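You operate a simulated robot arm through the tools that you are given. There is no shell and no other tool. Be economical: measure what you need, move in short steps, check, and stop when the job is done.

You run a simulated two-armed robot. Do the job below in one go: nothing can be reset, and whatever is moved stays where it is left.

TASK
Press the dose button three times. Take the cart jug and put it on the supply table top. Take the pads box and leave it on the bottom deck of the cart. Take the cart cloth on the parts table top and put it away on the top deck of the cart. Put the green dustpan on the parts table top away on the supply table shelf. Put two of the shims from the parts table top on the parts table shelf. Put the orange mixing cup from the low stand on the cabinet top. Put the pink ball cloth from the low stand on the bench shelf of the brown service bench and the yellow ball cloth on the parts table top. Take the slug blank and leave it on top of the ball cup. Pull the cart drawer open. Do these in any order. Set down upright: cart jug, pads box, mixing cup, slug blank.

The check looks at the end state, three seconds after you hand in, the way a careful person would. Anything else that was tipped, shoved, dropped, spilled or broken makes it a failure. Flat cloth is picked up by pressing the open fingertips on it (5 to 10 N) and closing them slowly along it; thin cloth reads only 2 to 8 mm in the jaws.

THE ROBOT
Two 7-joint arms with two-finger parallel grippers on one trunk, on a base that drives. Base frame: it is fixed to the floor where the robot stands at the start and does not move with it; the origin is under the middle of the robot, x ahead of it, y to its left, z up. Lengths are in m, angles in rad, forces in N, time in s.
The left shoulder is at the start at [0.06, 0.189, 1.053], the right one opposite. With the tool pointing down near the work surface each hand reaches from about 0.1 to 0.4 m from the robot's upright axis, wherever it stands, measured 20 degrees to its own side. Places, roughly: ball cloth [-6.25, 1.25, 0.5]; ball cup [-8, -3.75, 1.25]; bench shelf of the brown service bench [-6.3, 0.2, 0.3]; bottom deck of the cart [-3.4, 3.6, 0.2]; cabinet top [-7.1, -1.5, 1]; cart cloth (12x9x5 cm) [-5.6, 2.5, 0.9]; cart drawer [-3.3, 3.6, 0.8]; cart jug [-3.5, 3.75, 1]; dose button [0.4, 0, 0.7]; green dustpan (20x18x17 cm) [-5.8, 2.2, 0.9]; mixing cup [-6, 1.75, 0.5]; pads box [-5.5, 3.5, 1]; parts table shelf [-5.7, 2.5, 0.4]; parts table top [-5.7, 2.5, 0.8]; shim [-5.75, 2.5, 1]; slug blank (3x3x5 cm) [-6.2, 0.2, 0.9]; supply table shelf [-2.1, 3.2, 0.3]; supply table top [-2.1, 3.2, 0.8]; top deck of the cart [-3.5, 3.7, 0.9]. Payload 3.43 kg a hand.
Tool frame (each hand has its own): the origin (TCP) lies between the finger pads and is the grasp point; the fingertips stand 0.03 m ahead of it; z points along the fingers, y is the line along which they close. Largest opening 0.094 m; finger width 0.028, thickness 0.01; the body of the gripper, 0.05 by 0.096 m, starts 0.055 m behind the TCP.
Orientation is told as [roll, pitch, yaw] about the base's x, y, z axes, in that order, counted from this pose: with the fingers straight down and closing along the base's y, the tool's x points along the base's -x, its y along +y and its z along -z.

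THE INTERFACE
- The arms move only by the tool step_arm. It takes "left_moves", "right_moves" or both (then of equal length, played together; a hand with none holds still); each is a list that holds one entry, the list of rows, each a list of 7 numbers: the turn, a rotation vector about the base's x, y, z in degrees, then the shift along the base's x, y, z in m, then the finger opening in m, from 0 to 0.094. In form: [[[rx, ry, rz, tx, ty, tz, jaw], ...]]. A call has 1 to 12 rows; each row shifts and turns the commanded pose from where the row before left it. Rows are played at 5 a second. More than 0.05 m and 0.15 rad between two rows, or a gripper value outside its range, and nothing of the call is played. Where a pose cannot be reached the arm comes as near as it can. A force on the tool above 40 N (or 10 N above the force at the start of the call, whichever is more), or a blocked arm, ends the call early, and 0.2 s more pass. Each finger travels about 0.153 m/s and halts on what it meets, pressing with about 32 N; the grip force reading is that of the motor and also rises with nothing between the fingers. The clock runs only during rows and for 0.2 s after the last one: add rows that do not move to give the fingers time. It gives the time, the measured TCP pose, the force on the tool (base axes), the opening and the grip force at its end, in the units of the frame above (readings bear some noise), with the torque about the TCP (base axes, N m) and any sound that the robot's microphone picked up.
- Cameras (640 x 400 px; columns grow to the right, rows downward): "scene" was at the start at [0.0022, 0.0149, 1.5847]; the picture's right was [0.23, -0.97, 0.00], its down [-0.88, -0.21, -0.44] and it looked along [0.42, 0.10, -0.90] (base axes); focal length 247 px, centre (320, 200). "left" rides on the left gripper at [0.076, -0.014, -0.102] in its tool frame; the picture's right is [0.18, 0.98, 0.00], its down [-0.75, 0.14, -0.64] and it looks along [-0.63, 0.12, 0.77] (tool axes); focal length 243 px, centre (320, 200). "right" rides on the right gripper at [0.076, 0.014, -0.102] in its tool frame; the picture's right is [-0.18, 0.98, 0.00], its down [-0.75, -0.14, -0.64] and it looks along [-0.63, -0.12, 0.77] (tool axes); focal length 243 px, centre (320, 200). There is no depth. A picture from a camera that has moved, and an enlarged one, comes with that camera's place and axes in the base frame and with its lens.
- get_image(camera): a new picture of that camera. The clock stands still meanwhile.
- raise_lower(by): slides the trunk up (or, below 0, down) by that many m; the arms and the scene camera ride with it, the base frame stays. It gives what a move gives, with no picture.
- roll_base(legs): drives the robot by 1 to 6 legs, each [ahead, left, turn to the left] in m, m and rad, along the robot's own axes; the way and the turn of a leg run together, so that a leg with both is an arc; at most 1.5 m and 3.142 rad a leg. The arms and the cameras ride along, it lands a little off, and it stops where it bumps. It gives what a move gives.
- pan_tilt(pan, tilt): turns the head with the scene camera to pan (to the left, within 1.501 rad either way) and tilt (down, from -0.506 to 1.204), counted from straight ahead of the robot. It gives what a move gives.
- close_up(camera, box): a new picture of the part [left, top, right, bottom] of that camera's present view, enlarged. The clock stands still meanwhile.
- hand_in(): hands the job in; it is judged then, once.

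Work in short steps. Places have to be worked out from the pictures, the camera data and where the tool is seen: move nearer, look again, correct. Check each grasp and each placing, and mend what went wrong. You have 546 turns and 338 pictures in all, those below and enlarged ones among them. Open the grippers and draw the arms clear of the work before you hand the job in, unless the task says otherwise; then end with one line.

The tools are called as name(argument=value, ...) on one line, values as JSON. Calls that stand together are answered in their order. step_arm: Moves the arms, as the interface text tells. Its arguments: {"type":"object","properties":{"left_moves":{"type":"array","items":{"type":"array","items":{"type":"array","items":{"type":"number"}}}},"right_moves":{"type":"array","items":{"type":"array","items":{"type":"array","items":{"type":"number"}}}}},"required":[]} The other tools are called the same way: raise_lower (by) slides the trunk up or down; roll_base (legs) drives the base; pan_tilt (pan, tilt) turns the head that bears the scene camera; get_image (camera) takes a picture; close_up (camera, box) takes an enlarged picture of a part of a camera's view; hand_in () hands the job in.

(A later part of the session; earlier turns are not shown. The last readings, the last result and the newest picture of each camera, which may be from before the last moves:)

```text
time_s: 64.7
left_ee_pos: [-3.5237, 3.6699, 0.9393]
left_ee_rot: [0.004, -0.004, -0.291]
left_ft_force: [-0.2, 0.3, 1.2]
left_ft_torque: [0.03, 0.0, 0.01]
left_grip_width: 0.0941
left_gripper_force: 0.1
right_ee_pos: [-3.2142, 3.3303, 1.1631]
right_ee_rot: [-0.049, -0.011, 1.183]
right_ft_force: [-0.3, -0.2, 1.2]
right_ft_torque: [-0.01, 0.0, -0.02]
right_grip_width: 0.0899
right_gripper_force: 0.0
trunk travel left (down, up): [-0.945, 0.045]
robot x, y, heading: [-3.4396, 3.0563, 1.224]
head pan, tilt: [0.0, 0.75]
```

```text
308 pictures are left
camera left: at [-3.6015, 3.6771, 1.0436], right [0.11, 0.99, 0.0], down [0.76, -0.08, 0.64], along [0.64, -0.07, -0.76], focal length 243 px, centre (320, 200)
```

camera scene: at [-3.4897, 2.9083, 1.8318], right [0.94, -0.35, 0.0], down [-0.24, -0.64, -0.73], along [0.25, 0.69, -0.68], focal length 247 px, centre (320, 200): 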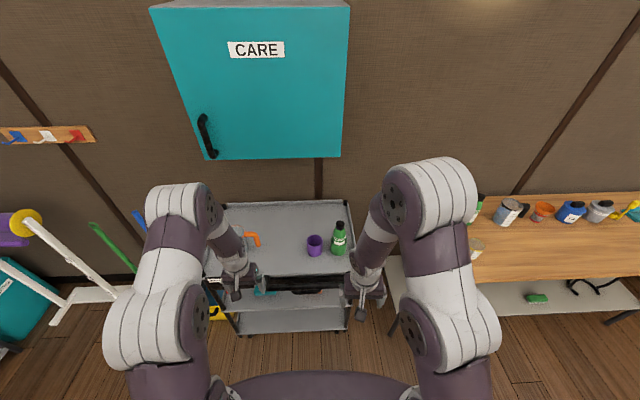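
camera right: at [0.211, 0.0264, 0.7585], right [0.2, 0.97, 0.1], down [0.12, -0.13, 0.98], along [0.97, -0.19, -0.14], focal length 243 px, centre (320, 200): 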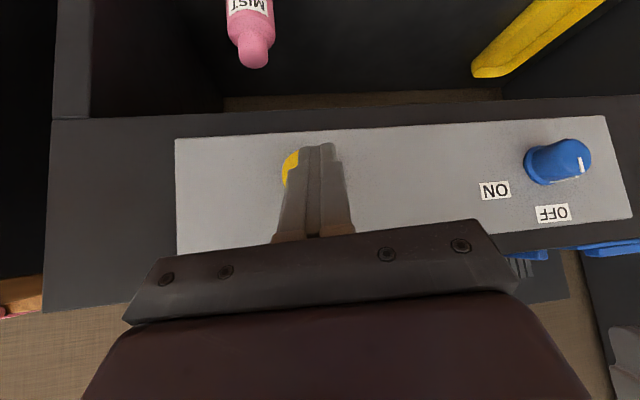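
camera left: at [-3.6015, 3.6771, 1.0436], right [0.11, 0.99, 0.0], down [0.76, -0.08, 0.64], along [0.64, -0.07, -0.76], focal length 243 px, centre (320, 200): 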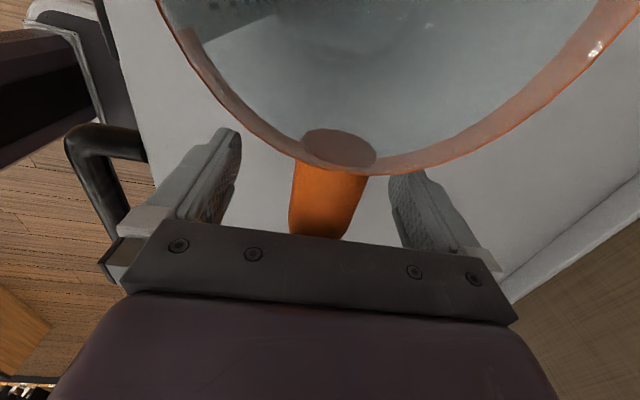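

The handle stands between the fingers; I close.

step_arm(left_moves=[[[0, 0, 0, 0, 0, 0, 0.06], [0, 0, 0, 0, 0, 0, 0.04], [0, 0, 0, 0, 0, 0, 0.02], [0, 0, 0, 0, 0, 0, 0.005], [0, 0, 0, 0, 0, 0, 0.0], [0, 0, 0, 0, 0, 0, 0.0]]])

step_arm(left_moves=[[[0, 0, 0, 0, 0, 0.03, 0.0], [0, 0, 0, 0, 0, 0.03, 0.0], [0, 0, 0, 0, 0, 0.03, 0.0], [0, 0, 0, 0, 0, 0.03, 0.0], [0, 0, 0, 0, 0, 0.0, 0.0]]])

get_image(camera="left")

get_image(camera="scene")

```text
time_s: 66.1
left_ee_pos: [-3.5223, 3.6684, 0.94]
left_ee_rot: [0.003, -0.003, -0.289]
left_ft_force: [0.6, -0.3, 0.4]
left_ft_torque: [0.0, -0.06, 0.01]
left_grip_width: 0.0287
left_gripper_force: 32.2
right_ee_pos: [-3.2156, 3.3302, 1.1626]
right_ee_rot: [-0.051, -0.009, 1.183]
right_ft_force: [-0.8, -0.5, 0.2]
right_ft_torque: [0.0, 0.02, -0.01]
right_grip_width: 0.0898
right_gripper_force: 0.0
trunk travel left (down, up): [-0.945, 0.045]
robot x, y, heading: [-3.4374, 3.0522, 1.215]
head pan, tilt: [0.0, 0.75]
```

```text
time_s: 67.3
left_ee_pos: [-3.5229, 3.67, 1.0612]
left_ee_rot: [0.002, -0.004, -0.29]
left_ft_force: [0.1, -0.1, -0.9]
left_ft_torque: [0.0, -0.05, -0.01]
left_grip_width: 0.0286
left_gripper_force: 31.6
right_ee_pos: [-3.2139, 3.33, 1.1627]
right_ee_rot: [-0.051, -0.009, 1.182]
right_ft_force: [-0.6, 0.5, 0.1]
right_ft_torque: [0.01, 0.02, 0.0]
right_grip_width: 0.0901
right_gripper_force: 0.1
trunk travel left (down, up): [-0.945, 0.045]
robot x, y, heading: [-3.4383, 3.0527, 1.218]
head pan, tilt: [0.0, 0.75]
```

```text
307 pictures are left
camera left: at [-3.6012, 3.6778, 1.1648], right [0.1, 0.99, 0.0], down [0.76, -0.08, 0.64], along [0.64, -0.07, -0.76], focal length 243 px, centre (320, 200)
```

left: 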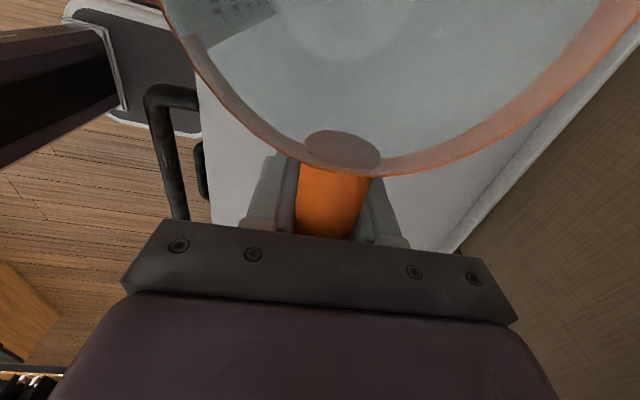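

```text
306 pictures are left
camera scene: at [-3.4277, 3.0773, 1.8317], right [0.94, -0.34, 0.0], down [-0.23, -0.64, -0.73], along [0.25, 0.69, -0.68], focal length 247 px, centre (320, 200)
```

scene: 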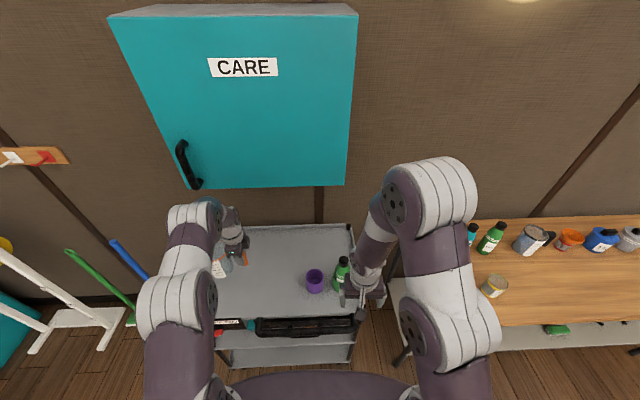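

The jug is held (28.6 mm handle) and lifted clean. I raise it a little more and back away from the cart, then slide right toward the supply table.

step_arm(left_moves=[[[0, 0, 0, 0, 0, 0.03, 0.0], [0, 0, 0, 0, 0, 0.03, 0.0], [0, 0, 0, 0, 0, 0.0, 0.0]]])

roll_base(legs=[[-0.6, 0, 0], [0.25, -0.77, 0], [0.25, -0.77, 0]])

get_image(camera="scene")

```text
time_s: 68.1
left_ee_pos: [-3.5229, 3.6701, 1.122]
left_ee_rot: [0.003, -0.005, -0.291]
left_ft_force: [0.4, -0.2, -1.3]
left_ft_torque: [-0.01, 0.0, 0.01]
left_grip_width: 0.0283
left_gripper_force: 31.8
right_ee_pos: [-3.2145, 3.3307, 1.1628]
right_ee_rot: [-0.052, -0.01, 1.183]
right_ft_force: [0.4, 0.3, 1.2]
right_ft_torque: [0.02, 0.04, -0.01]
right_grip_width: 0.0898
right_gripper_force: 0.1
trunk travel left (down, up): [-0.945, 0.045]
robot x, y, heading: [-3.4394, 3.0522, 1.218]
head pan, tilt: [0.0, 0.75]
```

```text
time_s: 79.3
left_ee_pos: [-2.1442, 3.0656, 1.1222]
left_ee_rot: [0.002, -0.004, -0.278]
left_ft_force: [-0.4, 0.5, -0.4]
left_ft_torque: [-0.01, -0.03, 0.0]
left_grip_width: 0.0283
left_gripper_force: 31.7
right_ee_pos: [-1.8313, 2.7316, 1.1627]
right_ee_rot: [-0.05, -0.008, 1.196]
right_ft_force: [0.1, 0.2, -0.9]
right_ft_torque: [-0.01, 0.0, 0.01]
right_grip_width: 0.09
right_gripper_force: 0.0
trunk travel left (down, up): [-0.945, 0.045]
robot x, y, heading: [-2.0511, 2.4552, 1.226]
head pan, tilt: [0.0, 0.75]
```

```text
305 pictures are left
camera scene: at [-2.0422, 2.4754, 1.8317], right [0.94, -0.33, 0.0], down [-0.23, -0.64, -0.73], along [0.24, 0.69, -0.68], focal length 247 px, centre (320, 200)
```

scene: 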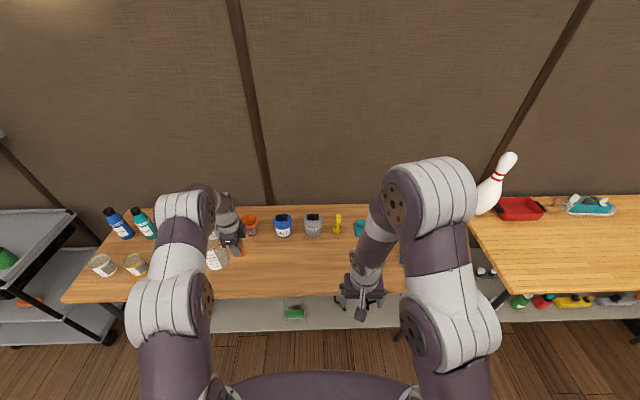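

There is free space in the middle front, around [-2.02,3.17]. I roll right 0.17 m and ahead 0.1 m.

roll_base(legs=[[0.1, -0.17, 0]])

get_image(camera="left")

close_up(camera="scene", box=[100, 180, 380, 340])

```text
time_s: 80.8
left_ee_pos: [-1.9565, 3.1001, 1.1213]
left_ee_rot: [0.003, -0.005, -0.274]
left_ft_force: [0.1, -0.8, -1.1]
left_ft_torque: [-0.03, -0.06, 0.0]
left_grip_width: 0.0284
left_gripper_force: 31.3
right_ee_pos: [-1.6432, 2.7674, 1.1643]
right_ee_rot: [-0.052, -0.01, 1.198]
right_ft_force: [0.7, -0.3, 0.1]
right_ft_torque: [-0.03, -0.01, 0.0]
right_grip_width: 0.0899
right_gripper_force: 0.0
trunk travel left (down, up): [-0.945, 0.045]
robot x, y, heading: [-1.8587, 2.4876, 1.235]
head pan, tilt: [0.0, 0.75]
```

```text
304 pictures are left
camera left: at [-2.0352, 3.1074, 1.2244], right [0.09, 1.0, 0.0], down [0.76, -0.07, 0.65], along [0.64, -0.06, -0.76], focal length 243 px, centre (320, 200)
```

left: 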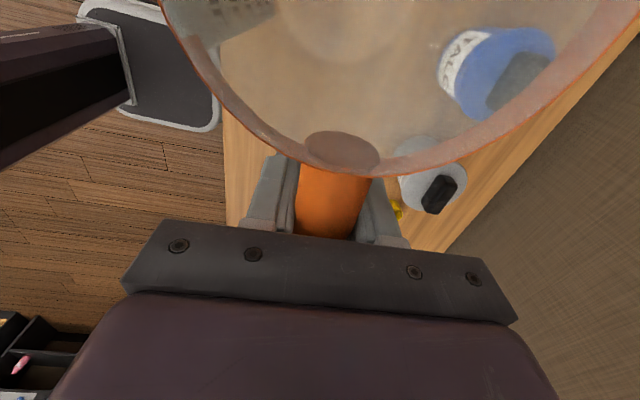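

```text
2.29 times, centred on (240, 260) of scene
camera zoom: at [-1.8536, 2.5096, 1.8317], right [0.94, -0.33, 0.0], down [-0.22, -0.64, -0.73], along [0.24, 0.69, -0.68], focal length 565 px, centre (503, 63)
```

zoom: 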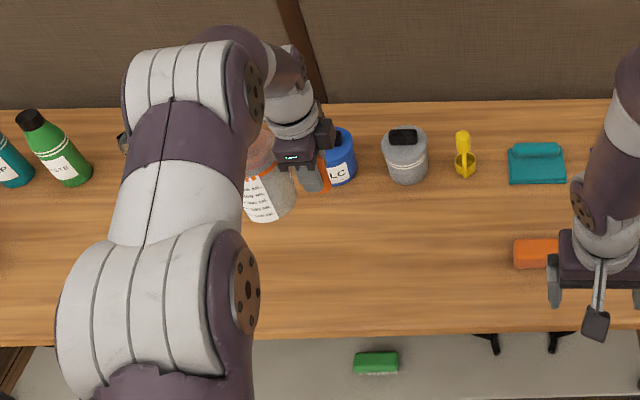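

Jug hovers about 13 cm behind the table front edge, clear of the pots. I lower it.

step_arm(left_moves=[[[0, 0, 0, 0, 0, -0.045, 0.0], [0, 0, 0, 0, 0, -0.045, 0.0], [0, 0, 0, 0, 0, -0.045, 0.0], [0, 0, 0, 0, 0, -0.03, 0.0], [0, 0, 0, 0, 0, -0.01, 0.0], [0, 0, 0, 0, 0, -0.01, 0.0], [0, 0, 0, 0, 0, -0.01, 0.0]]])

close_up(camera="scene", box=[150, 180, 310, 280])

```text
time_s: 82.4
left_ee_pos: [-1.9535, 3.1022, 0.9301]
left_ee_rot: [0.013, 0.002, -0.275]
left_ft_force: [2.8, 3.1, 17.2]
left_ft_torque: [0.08, 0.86, -0.1]
left_grip_width: 0.0283
left_gripper_force: 32.0
right_ee_pos: [-1.6394, 2.7635, 1.1646]
right_ee_rot: [-0.049, -0.013, 1.199]
right_ft_force: [0.7, -0.4, -0.1]
right_ft_torque: [0.03, 0.01, 0.04]
right_grip_width: 0.09
right_gripper_force: 0.1
trunk travel left (down, up): [-0.945, 0.045]
robot x, y, heading: [-1.8628, 2.485, 1.232]
head pan, tilt: [0.0, 0.75]
```

```text
4.00 times, centred on (230, 230) of scene
camera zoom: at [-1.8481, 2.5056, 1.8322], right [0.94, -0.33, 0.0], down [-0.23, -0.64, -0.73], along [0.24, 0.69, -0.68], focal length 988 px, centre (680, 80)
```

zoom: 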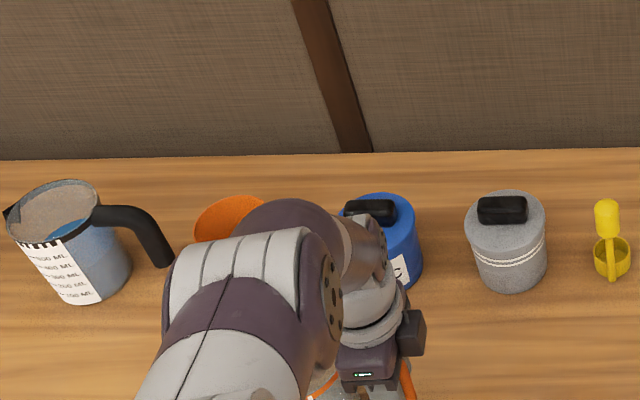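

Contact with the table at TCP z 0.93 (table ≈0.845). I ease up 4 mm and look before opening.

step_arm(left_moves=[[[0, 0, 0, 0, 0, 0.004, 0.0], [0, 0, 0, 0, 0, 0.0, 0.0]]])

get_image(camera="left")

```text
time_s: 83.0
left_ee_pos: [-1.9544, 3.0989, 0.9294]
left_ee_rot: [0.003, -0.002, -0.274]
left_ft_force: [2.4, 1.6, 8.3]
left_ft_torque: [0.11, 0.25, -0.11]
left_grip_width: 0.028
left_gripper_force: 32.2
right_ee_pos: [-1.6401, 2.7677, 1.1625]
right_ee_rot: [-0.05, -0.01, 1.199]
right_ft_force: [-0.8, 0.2, 0.5]
right_ft_torque: [0.06, 0.02, 0.0]
right_grip_width: 0.09
right_gripper_force: 0.2
trunk travel left (down, up): [-0.945, 0.045]
robot x, y, heading: [-1.8629, 2.4877, 1.233]
head pan, tilt: [0.0, 0.75]
```

```text
301 pictures are left
camera left: at [-2.0328, 3.1068, 1.0333], right [0.09, 1.0, 0.0], down [0.76, -0.07, 0.64], along [0.64, -0.06, -0.76], focal length 243 px, centre (320, 200)
```

left: 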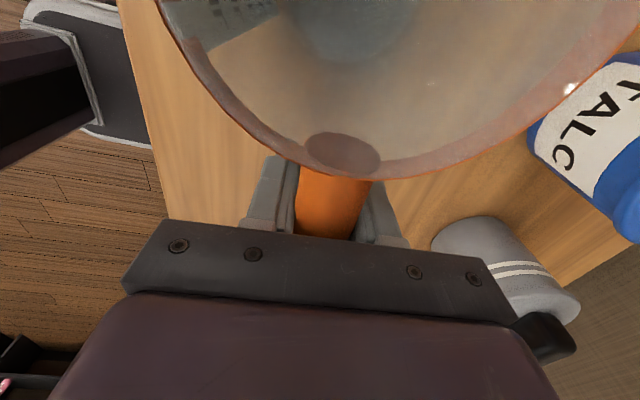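

It stands on the table. I open only to 6 cm (grey pot nearby) and rise straight up.

step_arm(left_moves=[[[0, 0, 0, 0, 0, 0, 0.035], [0, 0, 0, 0, 0, 0, 0.05], [0, 0, 0, 0, 0, 0, 0.06], [0, 0, 0, 0, 0, 0.02, 0.06], [0, 0, 0, 0, 0, 0.04, 0.06], [0, 0, 0, 0, 0, 0.045, 0.06], [0, 0, 0, 0, 0, 0.045, 0.06], [0, 0, 0, 0, 0, 0.045, 0.06]]])

get_image(camera="left")

```text
time_s: 84.8
left_ee_pos: [-1.9553, 3.0987, 1.1255]
left_ee_rot: [0.002, -0.004, -0.274]
left_ft_force: [0.7, -0.1, 0.5]
left_ft_torque: [0.02, -0.03, 0.0]
left_grip_width: 0.0601
left_gripper_force: 0.1
right_ee_pos: [-1.6402, 2.7663, 1.1633]
right_ee_rot: [-0.05, -0.01, 1.199]
right_ft_force: [-0.9, -0.3, 0.6]
right_ft_torque: [0.03, -0.01, -0.03]
right_grip_width: 0.0904
right_gripper_force: 0.0
trunk travel left (down, up): [-0.945, 0.045]
robot x, y, heading: [-1.8569, 2.4866, 1.235]
head pan, tilt: [0.0, 0.75]
```

```text
300 pictures are left
camera left: at [-2.0343, 3.1052, 1.2287], right [0.09, 1.0, 0.0], down [0.76, -0.07, 0.64], along [0.64, -0.06, -0.76], focal length 243 px, centre (320, 200)
```

left: 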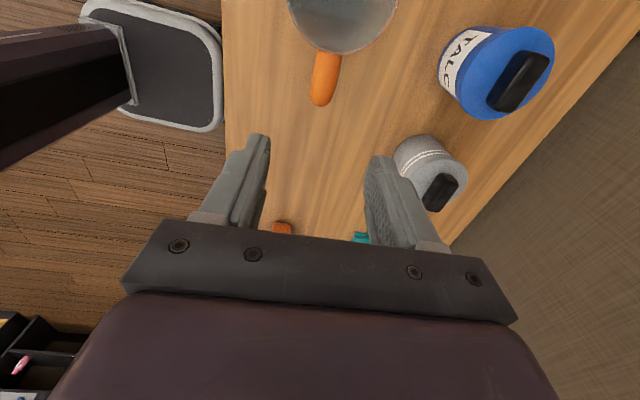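

Jug placed. I back off the table, turn the left hand back to its neutral yaw, and head for the parts table area.

roll_base(legs=[[-0.35, 0, 0]])

step_arm(left_moves=[[[0, 0, 7.8, -0.004, -0.01, -0.005, 0.08], [0, 0, 7.8, -0.004, -0.01, -0.005, 0.09], [0, 0, 7.8, -0.004, -0.01, -0.005, 0.09], [0, 0, 7.8, -0.004, -0.01, -0.005, 0.09], [0, 0, 7.8, -0.004, -0.01, -0.005, 0.09], [0, 0, 7.8, -0.004, -0.01, -0.005, 0.09], [0, 0, 7.8, -0.004, -0.01, -0.005, 0.09], [0, 0, 7.8, -0.004, -0.01, -0.005, 0.09], [0, 0, 7.8, -0.004, -0.01, -0.005, 0.09], [0, 0, 7.8, -0.004, -0.01, -0.005, 0.09], [0, 0, 7.8, -0.004, -0.01, -0.005, 0.09], [0, 0, 0, 0, 0, 0, 0.09]]])

roll_base(legs=[[0, 0, 1.9], [1.4, 0, 0], [1.0, 0, 0]])

pan_tilt(pan=0, tilt=0.5)

get_image(camera="scene")

```text
time_s: 87.1
left_ee_pos: [-2.076, 2.7648, 1.125]
left_ee_rot: [0.002, -0.004, -0.265]
left_ft_force: [0.5, -0.2, -0.2]
left_ft_torque: [0.02, -0.01, 0.02]
left_grip_width: 0.0598
left_gripper_force: 0.0
right_ee_pos: [-1.7577, 2.4361, 1.1617]
right_ee_rot: [-0.05, -0.009, 1.208]
right_ft_force: [-0.2, -0.7, 0.9]
right_ft_torque: [-0.02, -0.03, 0.01]
right_grip_width: 0.0898
right_gripper_force: 0.1
trunk travel left (down, up): [-0.945, 0.045]
robot x, y, heading: [-1.9751, 2.154, 1.243]
head pan, tilt: [0.0, 0.75]
```

```text
time_s: 89.7
left_ee_pos: [-2.1206, 2.6542, 1.0701]
left_ee_rot: [0.005, -0.003, 1.234]
left_ft_force: [0.3, 0.0, -0.3]
left_ft_torque: [0.01, 0.03, -0.02]
left_grip_width: 0.0901
left_gripper_force: 0.2
right_ee_pos: [-1.7575, 2.4339, 1.1635]
right_ee_rot: [-0.05, -0.01, 1.209]
right_ft_force: [0.1, 0.2, -0.3]
right_ft_torque: [0.01, -0.01, 0.0]
right_grip_width: 0.09
right_gripper_force: 0.1
trunk travel left (down, up): [-0.945, 0.045]
robot x, y, heading: [-1.9746, 2.1488, 1.243]
head pan, tilt: [0.0, 0.75]
```

```text
time_s: 106.1
left_ee_pos: [-4.8099, 1.8539, 1.0701]
left_ee_rot: [0.003, -0.003, 3.133]
left_ft_force: [1.1, -0.5, -1.3]
left_ft_torque: [0.04, 0.04, 0.02]
left_grip_width: 0.09
left_gripper_force: 0.1
right_ee_pos: [-4.7179, 2.2687, 1.1627]
right_ee_rot: [-0.052, -0.01, 3.108]
right_ft_force: [0.0, -0.3, 0.6]
right_ft_torque: [-0.02, -0.01, 0.02]
right_grip_width: 0.09
right_gripper_force: 0.1
trunk travel left (down, up): [-0.945, 0.045]
robot x, y, heading: [-4.3786, 2.154, -3.144]
head pan, tilt: [0.0, 0.75]
```

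```text
time_s: 106.9
left_ee_pos: [-4.8104, 1.854, 1.0703]
left_ee_rot: [0.003, -0.002, 3.133]
left_ft_force: [-0.2, 0.5, 0.2]
left_ft_torque: [-0.03, -0.02, 0.0]
left_grip_width: 0.09
left_gripper_force: 0.1
right_ee_pos: [-4.7203, 2.2684, 1.162]
right_ee_rot: [-0.051, -0.007, 3.107]
right_ft_force: [-0.5, 0.3, 0.0]
right_ft_torque: [-0.03, -0.03, 0.0]
right_grip_width: 0.0901
right_gripper_force: 0.0
trunk travel left (down, up): [-0.945, 0.045]
robot x, y, heading: [-4.3834, 2.1548, -3.142]
head pan, tilt: [0.0, 0.499]
```

```text
299 pictures are left
camera scene: at [-4.4128, 2.1551, 1.8536], right [0.0, 1.0, 0.0], down [0.48, 0.0, -0.88], along [-0.88, 0.0, -0.48], focal length 247 px, centre (320, 200)
```

scene: 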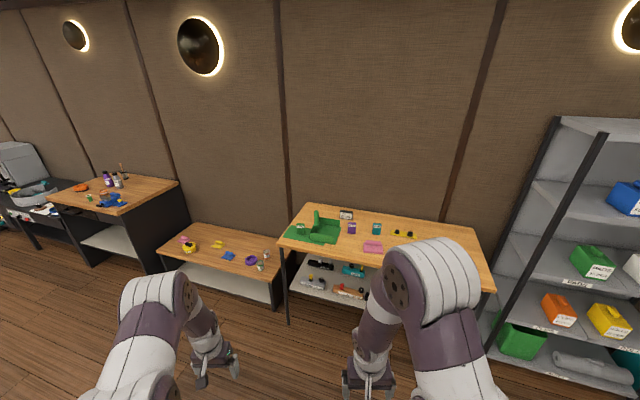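

Good overview of the parts table, low stand, brown bench and shelving. I zoom in on each.

close_up(camera="scene", box=[270, 190, 500, 320])

close_up(camera="scene", box=[30, 150, 290, 310])

close_up(camera="scene", box=[480, 100, 640, 400])

```text
2.78 times, centred on (385, 255) of scene
camera zoom: at [-4.4128, 2.1551, 1.8536], right [0.0, 1.0, 0.0], down [0.48, 0.0, -0.88], along [-0.88, 0.0, -0.48], focal length 688 px, centre (139, 47)
```

zoom: 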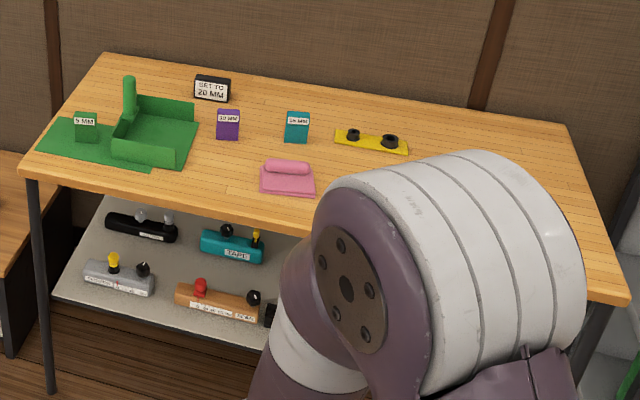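

```text
2.46 times, centred on (160, 230) of scene
camera zoom: at [-4.4128, 2.1551, 1.8536], right [0.0, 1.0, 0.0], down [0.48, 0.0, -0.88], along [-0.88, 0.0, -0.48], focal length 608 px, centre (714, 126)
```

zoom: 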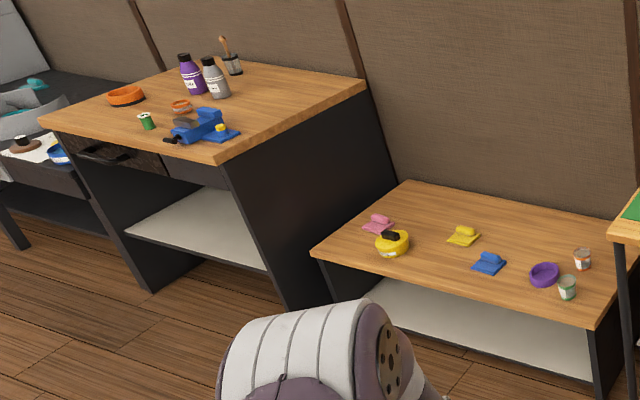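

```text
1.33 times, centred on (560, 250) of scene
camera zoom: at [-4.4128, 2.1551, 1.8536], right [0.0, 1.0, 0.0], down [0.48, 0.0, -0.88], along [-0.88, 0.0, -0.48], focal length 330 px, centre (0, 133)
```

zoom: 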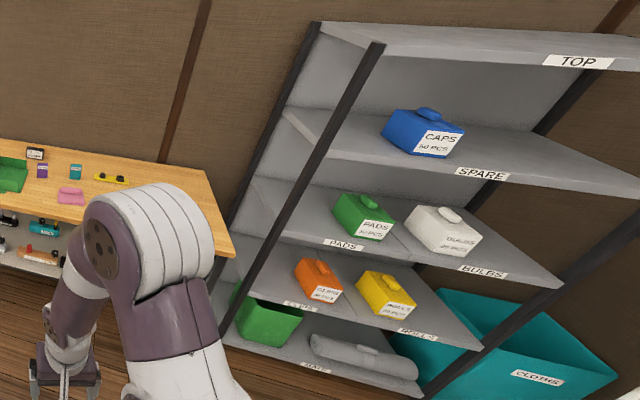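

Shims 5/10/15 mm stand near a "SET TO 20 MM" card, the pink cart cloth and green dustpan are on the table; the PADS box is on a mid shelf under another shelf, so it needs a forward-pointing hand. I turn the right hand to point forward here in open space.

step_arm(right_moves=[[[0, 8.2, 0, -0.01, 0.008, -0.012, 0.09], [0, 8.2, 0, -0.01, 0.008, -0.012, 0.09], [0, 8.2, 0, -0.01, 0.008, -0.012, 0.09], [0, 8.2, 0, -0.01, 0.008, -0.012, 0.09], [0, 8.2, 0, -0.01, 0.008, -0.012, 0.09], [0, 8.2, 0, -0.01, 0.008, -0.012, 0.09], [0, 8.2, 0, -0.01, 0.008, -0.012, 0.09], [0, 8.2, 0, -0.01, 0.008, -0.012, 0.09], [0, 8.2, 0, -0.01, 0.008, -0.012, 0.09], [0, 8.2, 0, -0.01, 0.008, -0.012, 0.09], [0, 8.2, 0, -0.01, 0.008, -0.012, 0.09], [0, 0, 0, 0, 0, 0, 0.09]]])

get_image(camera="right")

```text
time_s: 109.5
left_ee_pos: [-4.8107, 1.8539, 1.0706]
left_ee_rot: [0.004, -0.002, 3.134]
left_ft_force: [0.2, -0.5, -0.4]
left_ft_torque: [0.02, 0.0, 0.02]
left_grip_width: 0.0899
left_gripper_force: 0.1
right_ee_pos: [-5.0171, 2.2744, 1.1495]
right_ee_rot: [1.895, -1.536, 1.198]
right_ft_force: [0.5, 0.5, -0.1]
right_ft_torque: [0.0, -0.04, 0.02]
right_grip_width: 0.0902
right_gripper_force: 0.1
right hand out of reach, approached as far as the arm can: row 1, 2, 6, 7, 8, 9, 10, 11
trunk travel left (down, up): [-0.945, 0.045]
robot x, y, heading: [-4.3804, 2.1575, -3.138]
head pan, tilt: [0.0, 0.499]
```

```text
295 pictures are left
camera right: at [-4.915, 2.2519, 1.0723], right [-0.05, -0.97, 0.22], down [0.66, 0.13, 0.74], along [-0.75, 0.18, 0.64], focal length 243 px, centre (320, 200)
```

right: 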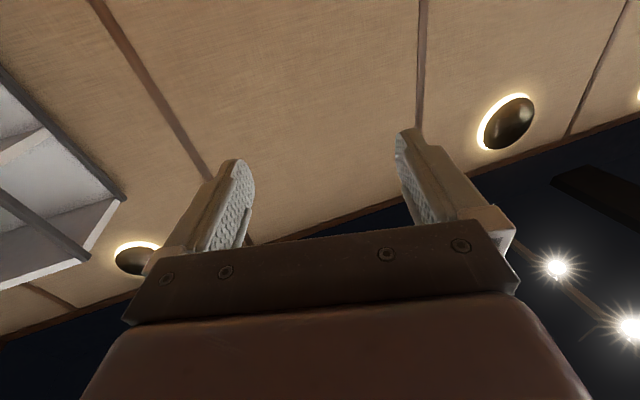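

Pointing horizontally works at ~0.64 m ahead. I ease to ~30° below horizontal (better for shelf clearance), then drive to the shelving.

step_arm(right_moves=[[[0, -7.5, 0, 0.01, 0.01, 0, 0.09], [0, -7.5, 0, 0.01, 0.01, 0, 0.09], [0, -7.5, 0, 0.01, 0.01, 0, 0.09], [0, -7.5, 0, 0.01, 0.01, 0, 0.09], [0, 0, 0, 0, 0, 0, 0.09]]])

roll_base(legs=[[0, -0.85, -0.25]])

pan_tilt(pan=-0.15, tilt=0.6)

get_image(camera="scene")

```text
time_s: 110.7
left_ee_pos: [-4.8112, 1.8546, 1.0699]
left_ee_rot: [0.004, -0.003, 3.133]
left_ft_force: [-0.8, -0.3, -0.6]
left_ft_torque: [-0.01, 0.03, 0.04]
left_grip_width: 0.0897
left_gripper_force: 0.1
right_ee_pos: [-4.9774, 2.3143, 1.1492]
right_ee_rot: [0.008, -1.058, 3.073]
right_ft_force: [-0.5, -0.7, -0.4]
right_ft_torque: [0.01, 0.0, 0.02]
right_grip_width: 0.09
right_gripper_force: 0.0
trunk travel left (down, up): [-0.945, 0.045]
robot x, y, heading: [-4.3849, 2.1523, -3.138]
head pan, tilt: [0.0, 0.499]
```

```text
time_s: 115.2
left_ee_pos: [-4.767, 2.8131, 1.0698]
left_ee_rot: [0.001, -0.003, 2.879]
left_ft_force: [0.5, 0.9, 0.3]
left_ft_torque: [-0.01, -0.01, -0.02]
left_grip_width: 0.0899
left_gripper_force: 0.1
right_ee_pos: [-4.8145, 3.3006, 1.1501]
right_ee_rot: [0.009, -1.058, 2.822]
right_ft_force: [-0.1, 0.7, -0.3]
right_ft_torque: [-0.02, 0.0, -0.02]
right_grip_width: 0.0902
right_gripper_force: 0.0
trunk travel left (down, up): [-0.945, 0.045]
robot x, y, heading: [-4.2804, 2.998, 2.893]
head pan, tilt: [0.0, 0.499]
```

```text
time_s: 115.9
left_ee_pos: [-4.7672, 2.8128, 1.0691]
left_ee_rot: [0.003, -0.001, 2.88]
left_ft_force: [-0.6, 0.1, 0.3]
left_ft_torque: [0.01, -0.02, -0.01]
left_grip_width: 0.0901
left_gripper_force: 0.1
right_ee_pos: [-4.8153, 3.3018, 1.1494]
right_ee_rot: [0.011, -1.06, 2.819]
right_ft_force: [-0.3, 0.2, 0.5]
right_ft_torque: [0.0, -0.05, -0.03]
right_grip_width: 0.09
right_gripper_force: 0.0
trunk travel left (down, up): [-0.945, 0.045]
robot x, y, heading: [-4.2776, 2.9974, 2.891]
head pan, tilt: [-0.15, 0.6]
```

```text
294 pictures are left
camera scene: at [-4.2998, 3.0183, 1.8446], right [0.39, 0.92, 0.0], down [0.52, -0.22, -0.83], along [-0.76, 0.32, -0.56], focal length 247 px, centre (320, 200)
```

scene: 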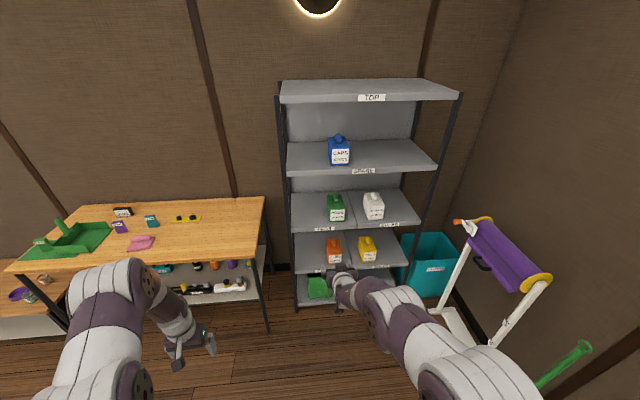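

close_up(camera="scene", box=[270, 120, 450, 270])

close_up(camera="scene", box=[10, 190, 230, 290])

```text
2.67 times, centred on (360, 195) of scene
camera zoom: at [-4.2998, 3.0183, 1.8446], right [0.39, 0.92, 0.0], down [0.52, -0.22, -0.83], along [-0.76, 0.32, -0.56], focal length 659 px, centre (213, 213)
```

zoom: 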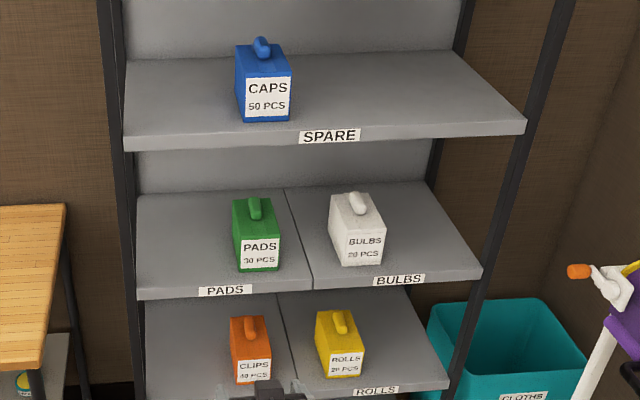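

```text
2.91 times, centred on (120, 240) of scene
camera zoom: at [-4.2998, 3.0183, 1.8446], right [0.39, 0.92, 0.0], down [0.52, -0.22, -0.83], along [-0.76, 0.32, -0.56], focal length 719 px, centre (902, 84)
```

zoom: 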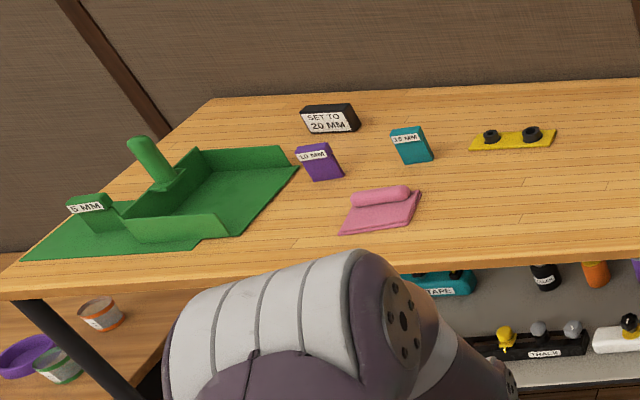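

The PADS handle (front-back ridge) triangulates to about [-5.477,3.621,0.966]; shelf ≈0.815, shelf above ≈1.2. I lower the right hand, pull the left hand in, and drive so the right hand sits ~12 cm before the handle.

step_arm(left_moves=[[[0, 0, 0, 0.032, -0.008, 0.02, 0.09], [0, 0, 0, 0.032, -0.008, 0.02, 0.09], [0, 0, 0, 0.032, -0.008, 0.02, 0.09], [0, 0, 0, 0.0, 0, 0, 0.09]]], right_moves=[[[0, 0, 0, 0, 0, -0.045, 0.08], [0, 0, 0, 0, 0, -0.045, 0.08], [0, 0, 0, 0, 0, -0.045, 0.08], [0, 0, 0, 0, 0, -0.03, 0.08]]])

roll_base(legs=[[0.5, -0.14, 0]])

get_image(camera="right")

get_image(camera="scene")

```text
time_s: 116.9
left_ee_pos: [-4.6715, 2.7892, 1.131]
left_ee_rot: [0.002, -0.002, 2.88]
left_ft_force: [-0.1, 0.2, 0.4]
left_ft_torque: [0.02, 0.0, 0.04]
left_grip_width: 0.0898
left_gripper_force: 0.1
right_ee_pos: [-4.8153, 3.3005, 0.9834]
right_ee_rot: [0.01, -1.059, 2.82]
right_ft_force: [0.1, -0.2, 1.4]
right_ft_torque: [0.01, -0.02, -0.02]
right_grip_width: 0.0798
right_gripper_force: 0.1
trunk travel left (down, up): [-0.945, 0.045]
robot x, y, heading: [-4.2789, 2.9971, 2.892]
head pan, tilt: [-0.15, 0.6]
```

```text
time_s: 119.9
left_ee_pos: [-5.1175, 3.0463, 1.1313]
left_ee_rot: [0.002, -0.004, 2.879]
left_ft_force: [0.5, 0.5, 0.2]
left_ft_torque: [-0.05, 0.0, 0.02]
left_grip_width: 0.0902
left_gripper_force: 0.2
right_ee_pos: [-5.2616, 3.5597, 0.9849]
right_ee_rot: [0.011, -1.059, 2.82]
right_ft_force: [-0.6, 0.8, -0.6]
right_ft_torque: [-0.01, -0.01, 0.02]
right_grip_width: 0.08
right_gripper_force: 0.0
trunk travel left (down, up): [-0.945, 0.045]
robot x, y, heading: [-4.7288, 3.2554, 2.891]
head pan, tilt: [-0.15, 0.6]
```

```text
291 pictures are left
camera right: at [-5.144, 3.5057, 0.9682], right [-0.39, -0.91, 0.17], down [0.23, 0.08, 0.97], along [-0.89, 0.41, 0.18], focal length 243 px, centre (320, 200)
```

right: 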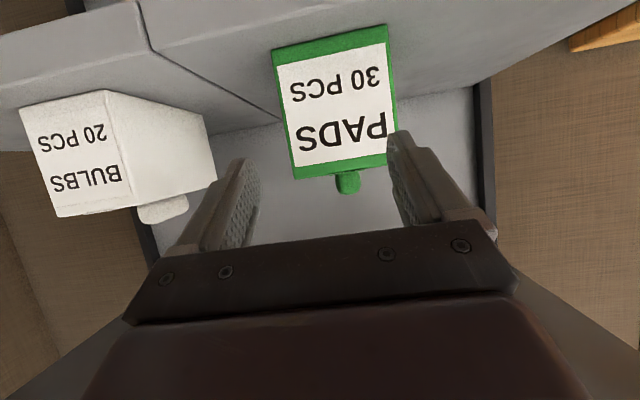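

```text
290 pictures are left
camera scene: at [-4.7464, 3.2756, 1.8446], right [0.39, 0.92, 0.0], down [0.52, -0.22, -0.83], along [-0.76, 0.32, -0.56], focal length 247 px, centre (320, 200)
```

scene: 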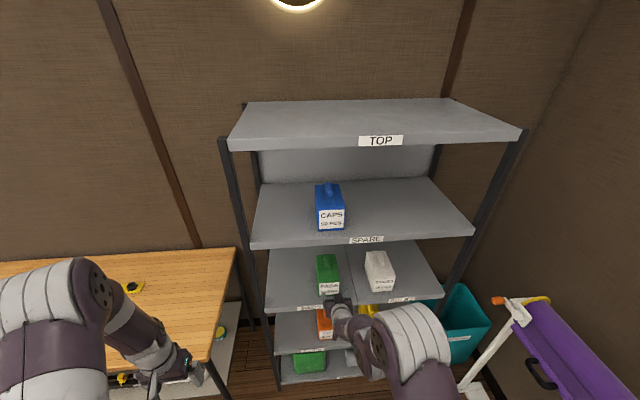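

Nice view of the box front. I zoom the scene view for the exact relative position of hand and handle.

close_up(camera="scene", box=[280, 230, 420, 330])

```text
4.00 times, centred on (350, 280) of scene
camera zoom: at [-4.7464, 3.2756, 1.8446], right [0.39, 0.92, 0.0], down [0.52, -0.22, -0.83], along [-0.76, 0.32, -0.56], focal length 988 px, centre (200, -120)
```

zoom: 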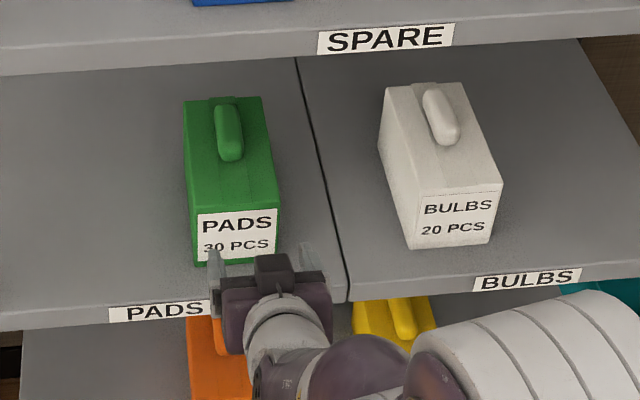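

Refined from the two close views: handle mid at about [-5.421,3.594], z≈0.98–1.01, box top ≈0.98. I rise 3.3 cm, shift left 1.8 cm, then slide in over the box top.

step_arm(right_moves=[[[0, 0, 0, -0.003, -0.009, 0.017, 0.08], [0, 0, 0, -0.003, -0.009, 0.017, 0.08], [0, 0, 0, -0.04, 0.013, 0, 0.08], [0, 0, 0, -0.03, 0.01, 0, 0.08], [0, 0, 0, 0, 0, 0, 0.08]]])

get_image(camera="right")

close_up(camera="scene", box=[280, 230, 420, 330])

```text
time_s: 121.1
left_ee_pos: [-5.1182, 3.0469, 1.1314]
left_ee_rot: [0.002, -0.004, 2.88]
left_ft_force: [0.3, -1.8, -0.7]
left_ft_torque: [0.01, 0.02, -0.02]
left_grip_width: 0.0898
left_gripper_force: 0.2
right_ee_pos: [-5.3381, 3.5644, 1.0193]
right_ee_rot: [0.009, -1.061, 2.82]
right_ft_force: [0.6, -0.2, 1.2]
right_ft_torque: [0.0, -0.02, -0.01]
right_grip_width: 0.08
right_gripper_force: 0.0
trunk travel left (down, up): [-0.945, 0.045]
robot x, y, heading: [-4.7287, 3.2555, 2.887]
head pan, tilt: [-0.15, 0.6]
```

```text
288 pictures are left
camera right: at [-5.2205, 3.5107, 1.0032], right [-0.39, -0.91, 0.17], down [0.23, 0.08, 0.97], along [-0.89, 0.41, 0.18], focal length 243 px, centre (320, 200)
```

right: 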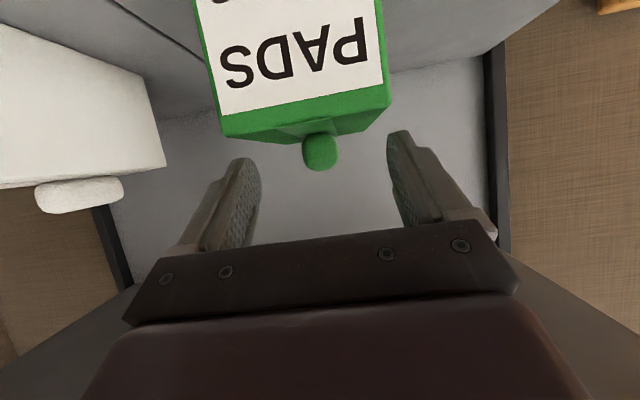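

```text
4.00 times, centred on (350, 280) of scene
camera zoom: at [-4.7456, 3.2753, 1.8446], right [0.39, 0.92, 0.0], down [0.52, -0.22, -0.83], along [-0.76, 0.32, -0.56], focal length 988 px, centre (200, -120)
```

zoom: 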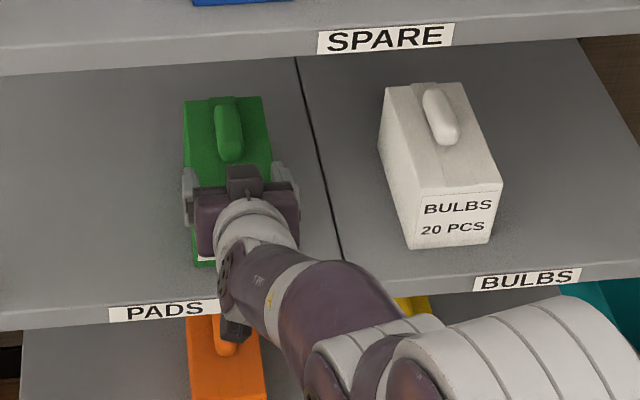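

Centred. I slide in 7.5 cm and close on the handle.

step_arm(right_moves=[[[0, 0, 0, -0.04, 0.013, 0, 0.08], [0, 0, 0, -0.032, 0.011, -0.004, 0.08], [0, 0, 0, 0, 0, 0, 0.06], [0, 0, 0, 0, 0, 0, 0.04], [0, 0, 0, 0, 0, 0, 0.02], [0, 0, 0, 0, 0, 0, 0.0], [0, 0, 0, 0, 0, 0, 0.0]]])

get_image(camera="right")

```text
time_s: 122.7
left_ee_pos: [-5.1201, 3.0477, 1.1311]
left_ee_rot: [0.002, 0.0, 2.879]
left_ft_force: [0.1, -0.2, 0.4]
left_ft_torque: [-0.01, 0.0, 0.0]
left_grip_width: 0.0898
left_gripper_force: 0.1
right_ee_pos: [-5.4103, 3.5893, 1.0124]
right_ee_rot: [0.01, -1.059, 2.821]
right_ft_force: [0.9, -0.5, 0.4]
right_ft_torque: [-0.04, -0.04, 0.06]
right_grip_width: 0.0316
right_gripper_force: 32.4
trunk travel left (down, up): [-0.945, 0.045]
robot x, y, heading: [-4.7266, 3.2546, 2.894]
head pan, tilt: [-0.15, 0.6]
```

```text
286 pictures are left
camera right: at [-5.2938, 3.5358, 0.9973], right [-0.39, -0.91, 0.17], down [0.23, 0.08, 0.97], along [-0.89, 0.41, 0.17], focal length 243 px, centre (320, 200)
```

right: 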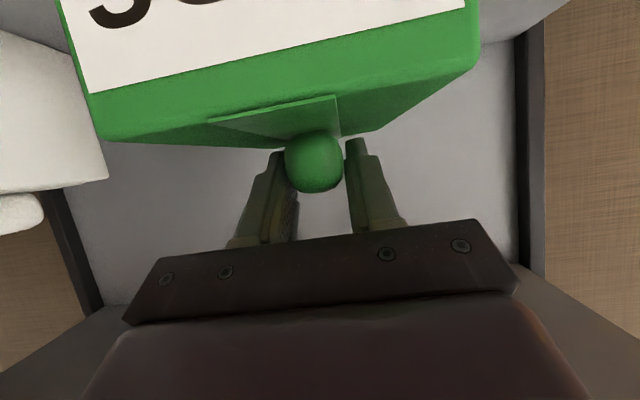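

Handle gripped (31.6 mm). I lift 4 cm and check.

step_arm(right_moves=[[[0, 0, 0, 0, 0, 0.02, 0.0], [0, 0, 0, 0, 0, 0.02, 0.0], [0, 0, 0, 0.03, -0.01, 0.0, 0.0], [0, 0, 0, 0.0, 0.0, 0.0, 0.0]]])

get_image(camera="right")

close_up(camera="scene", box=[280, 230, 420, 330])

```text
time_s: 123.7
left_ee_pos: [-5.1197, 3.0482, 1.1305]
left_ee_rot: [0.004, -0.003, 2.88]
left_ft_force: [0.7, -0.4, -0.3]
left_ft_torque: [-0.02, 0.02, -0.03]
left_grip_width: 0.0901
left_gripper_force: 0.0
right_ee_pos: [-5.3805, 3.5795, 1.052]
right_ee_rot: [0.011, -1.06, 2.821]
right_ft_force: [-0.4, 0.5, -4.2]
right_ft_torque: [-0.03, -0.01, -0.03]
right_grip_width: 0.0319
right_gripper_force: 32.0
trunk travel left (down, up): [-0.945, 0.045]
robot x, y, heading: [-4.7256, 3.2585, 2.89]
head pan, tilt: [-0.15, 0.6]
```

```text
285 pictures are left
camera right: at [-5.2631, 3.5265, 1.0358], right [-0.39, -0.91, 0.17], down [0.23, 0.08, 0.97], along [-0.89, 0.41, 0.17], focal length 243 px, centre (320, 200)
```

right: 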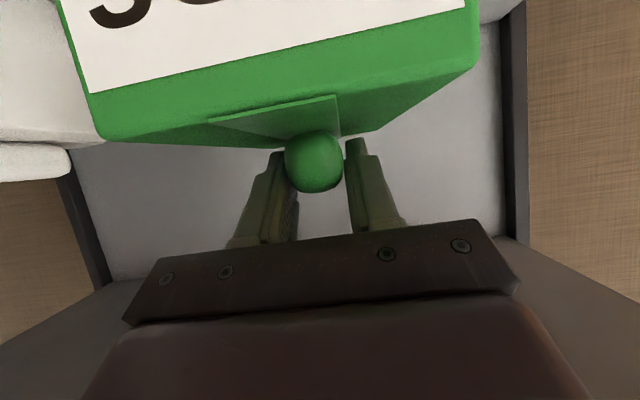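

```text
4.00 times, centred on (350, 280) of scene
camera zoom: at [-4.7484, 3.2766, 1.8446], right [0.39, 0.92, 0.0], down [0.52, -0.22, -0.82], along [-0.76, 0.32, -0.57], focal length 988 px, centre (200, -120)
```

zoom: 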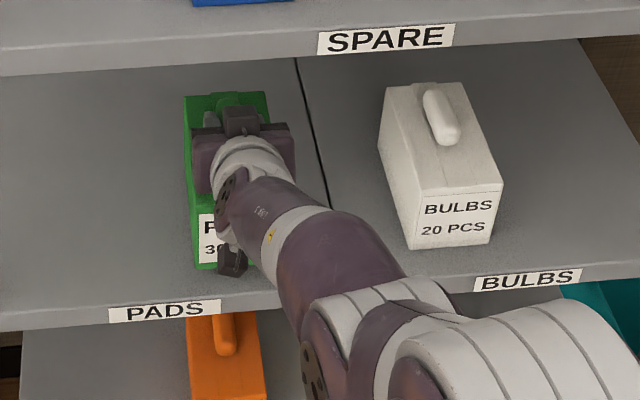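

Box is held upright and free (≈0.43 kg). I back out, clear the area and turn toward the cart.

roll_base(legs=[[-0.4, 0, 0], [-0.4, 0.7, 0], [0, 0, -1.67]])

pan_tilt(pan=-0.4, tilt=0.55)

get_image(camera="scene")

```text
time_s: 134.0
left_ee_pos: [-4.3181, 2.7922, 1.1315]
left_ee_rot: [0.004, 0.0, 1.256]
left_ft_force: [0.0, 0.9, -0.3]
left_ft_torque: [-0.03, -0.01, 0.01]
left_grip_width: 0.0898
left_gripper_force: 0.1
right_ee_pos: [-3.7729, 3.0239, 1.0524]
right_ee_rot: [0.008, -1.059, 1.197]
right_ft_force: [0.8, 0.4, -2.2]
right_ft_torque: [0.0, 0.0, 0.03]
right_grip_width: 0.0317
right_gripper_force: 32.2
trunk travel left (down, up): [-0.945, 0.045]
robot x, y, heading: [-4.1326, 2.3925, 1.265]
head pan, tilt: [-0.15, 0.6]
```

```text
time_s: 134.8
left_ee_pos: [-4.3185, 2.793, 1.1317]
left_ee_rot: [0.002, -0.002, 1.256]
left_ft_force: [0.3, 0.3, 0.5]
left_ft_torque: [0.01, -0.01, 0.03]
left_grip_width: 0.0901
left_gripper_force: 0.1
right_ee_pos: [-3.7722, 3.0236, 1.0517]
right_ee_rot: [0.01, -1.059, 1.194]
right_ft_force: [-0.1, -0.3, -2.0]
right_ft_torque: [-0.03, 0.01, 0.02]
right_grip_width: 0.0319
right_gripper_force: 32.2
trunk travel left (down, up): [-0.945, 0.045]
robot x, y, heading: [-4.1285, 2.3901, 1.262]
head pan, tilt: [-0.4, 0.55]
```

```text
283 pictures are left
camera scene: at [-4.0888, 2.4012, 1.8491], right [0.76, -0.65, 0.0], down [-0.34, -0.4, -0.85], along [0.55, 0.65, -0.52], focal length 247 px, centre (320, 200)
```

scene: 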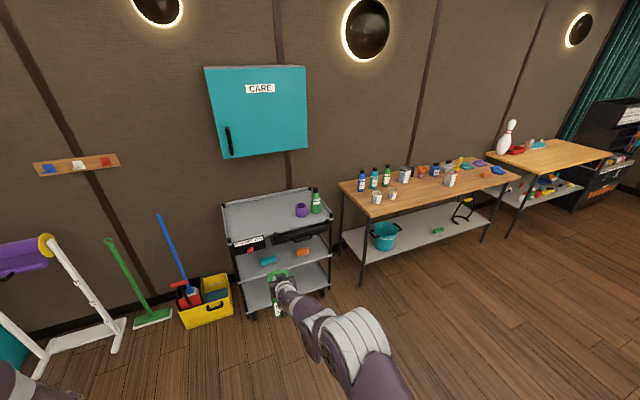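

close_up(camera="scene", box=[210, 180, 350, 330])

```text
2.67 times, centred on (280, 255) of scene
camera zoom: at [-4.0888, 2.4012, 1.8491], right [0.76, -0.65, 0.0], down [-0.34, -0.4, -0.85], along [0.55, 0.65, -0.52], focal length 659 px, centre (427, 53)
```

zoom: 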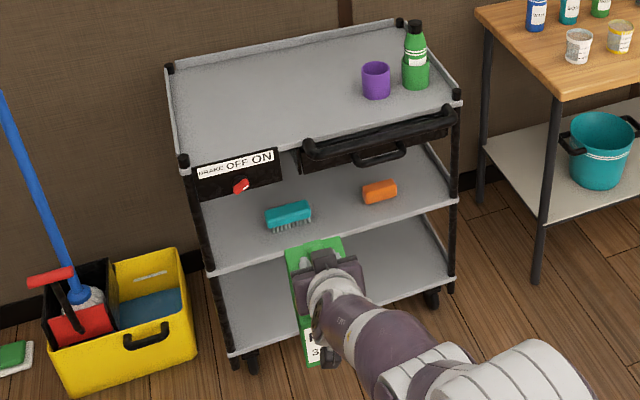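

Cart front edge runs (-3.78,3.61)→(-3.15,3.40), bottom deck ≈0.20, middle deck ≈0.53. I lower the trunk 0.69 m here and align in front of the cart.

raise_lower(by=-0.69)

roll_base(legs=[[0.213, -0.142, 0]])

pan_tilt(pan=-0.1, tilt=0.55)

get_image(camera="scene")

get_image(camera="right")

```text
refused: -0.69 is not a number from -0.4 to 0.4
```

```text
time_s: 136.6
left_ee_pos: [-4.12, 2.9521, 1.131]
left_ee_rot: [0.0, -0.003, 1.253]
left_ft_force: [0.1, -0.7, 0.3]
left_ft_torque: [-0.01, -0.03, -0.01]
left_grip_width: 0.0899
left_gripper_force: 0.0
right_ee_pos: [-3.5743, 3.1815, 1.0531]
right_ee_rot: [0.008, -1.059, 1.194]
right_ft_force: [-0.3, -0.6, -2.2]
right_ft_torque: [0.0, -0.02, 0.03]
right_grip_width: 0.0318
right_gripper_force: 32.2
trunk travel left (down, up): [-0.945, 0.045]
robot x, y, heading: [-3.9364, 2.5467, 1.259]
head pan, tilt: [-0.4, 0.55]
```

```text
time_s: 137.4
left_ee_pos: [-4.1186, 2.9531, 1.1315]
left_ee_rot: [0.003, -0.001, 1.253]
left_ft_force: [-0.9, 0.0, 0.2]
left_ft_torque: [0.0, -0.01, 0.02]
left_grip_width: 0.09
left_gripper_force: 0.1
right_ee_pos: [-3.5723, 3.1829, 1.051]
right_ee_rot: [0.01, -1.058, 1.192]
right_ft_force: [0.8, 0.6, -2.8]
right_ft_torque: [-0.04, 0.01, 0.02]
right_grip_width: 0.0317
right_gripper_force: 31.8
trunk travel left (down, up): [-0.945, 0.045]
robot x, y, heading: [-3.9345, 2.5504, 1.264]
head pan, tilt: [-0.099, 0.55]
```

```text
281 pictures are left
camera scene: at [-3.9132, 2.5754, 1.849], right [0.92, -0.4, 0.0], down [-0.21, -0.48, -0.85], along [0.34, 0.78, -0.52], focal length 247 px, centre (320, 200)
```

scene: 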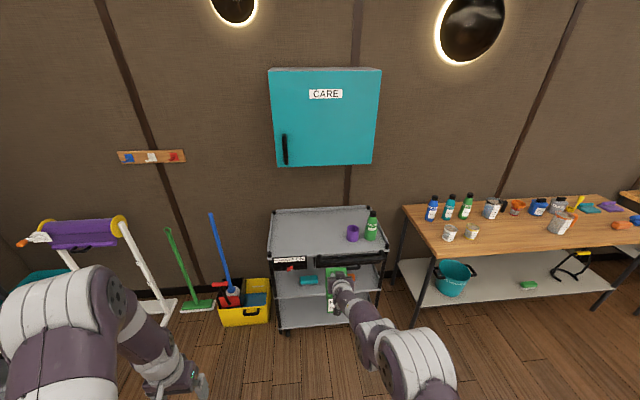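

```text
280 pictures are left
camera right: at [-3.6314, 3.0694, 1.0353], right [-0.88, 0.44, 0.17], down [0.07, -0.23, 0.97], along [0.46, 0.87, 0.17], focal length 243 px, centre (320, 200)
```

right: 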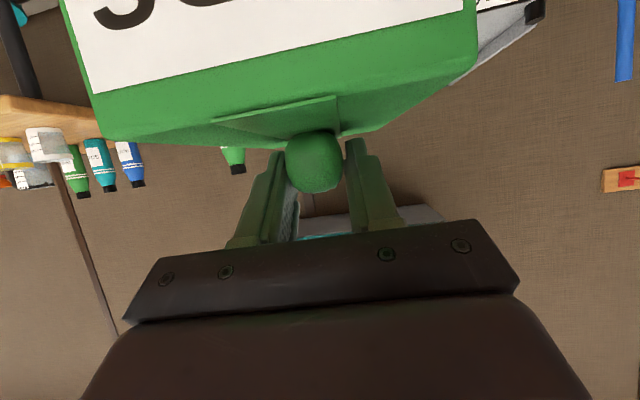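

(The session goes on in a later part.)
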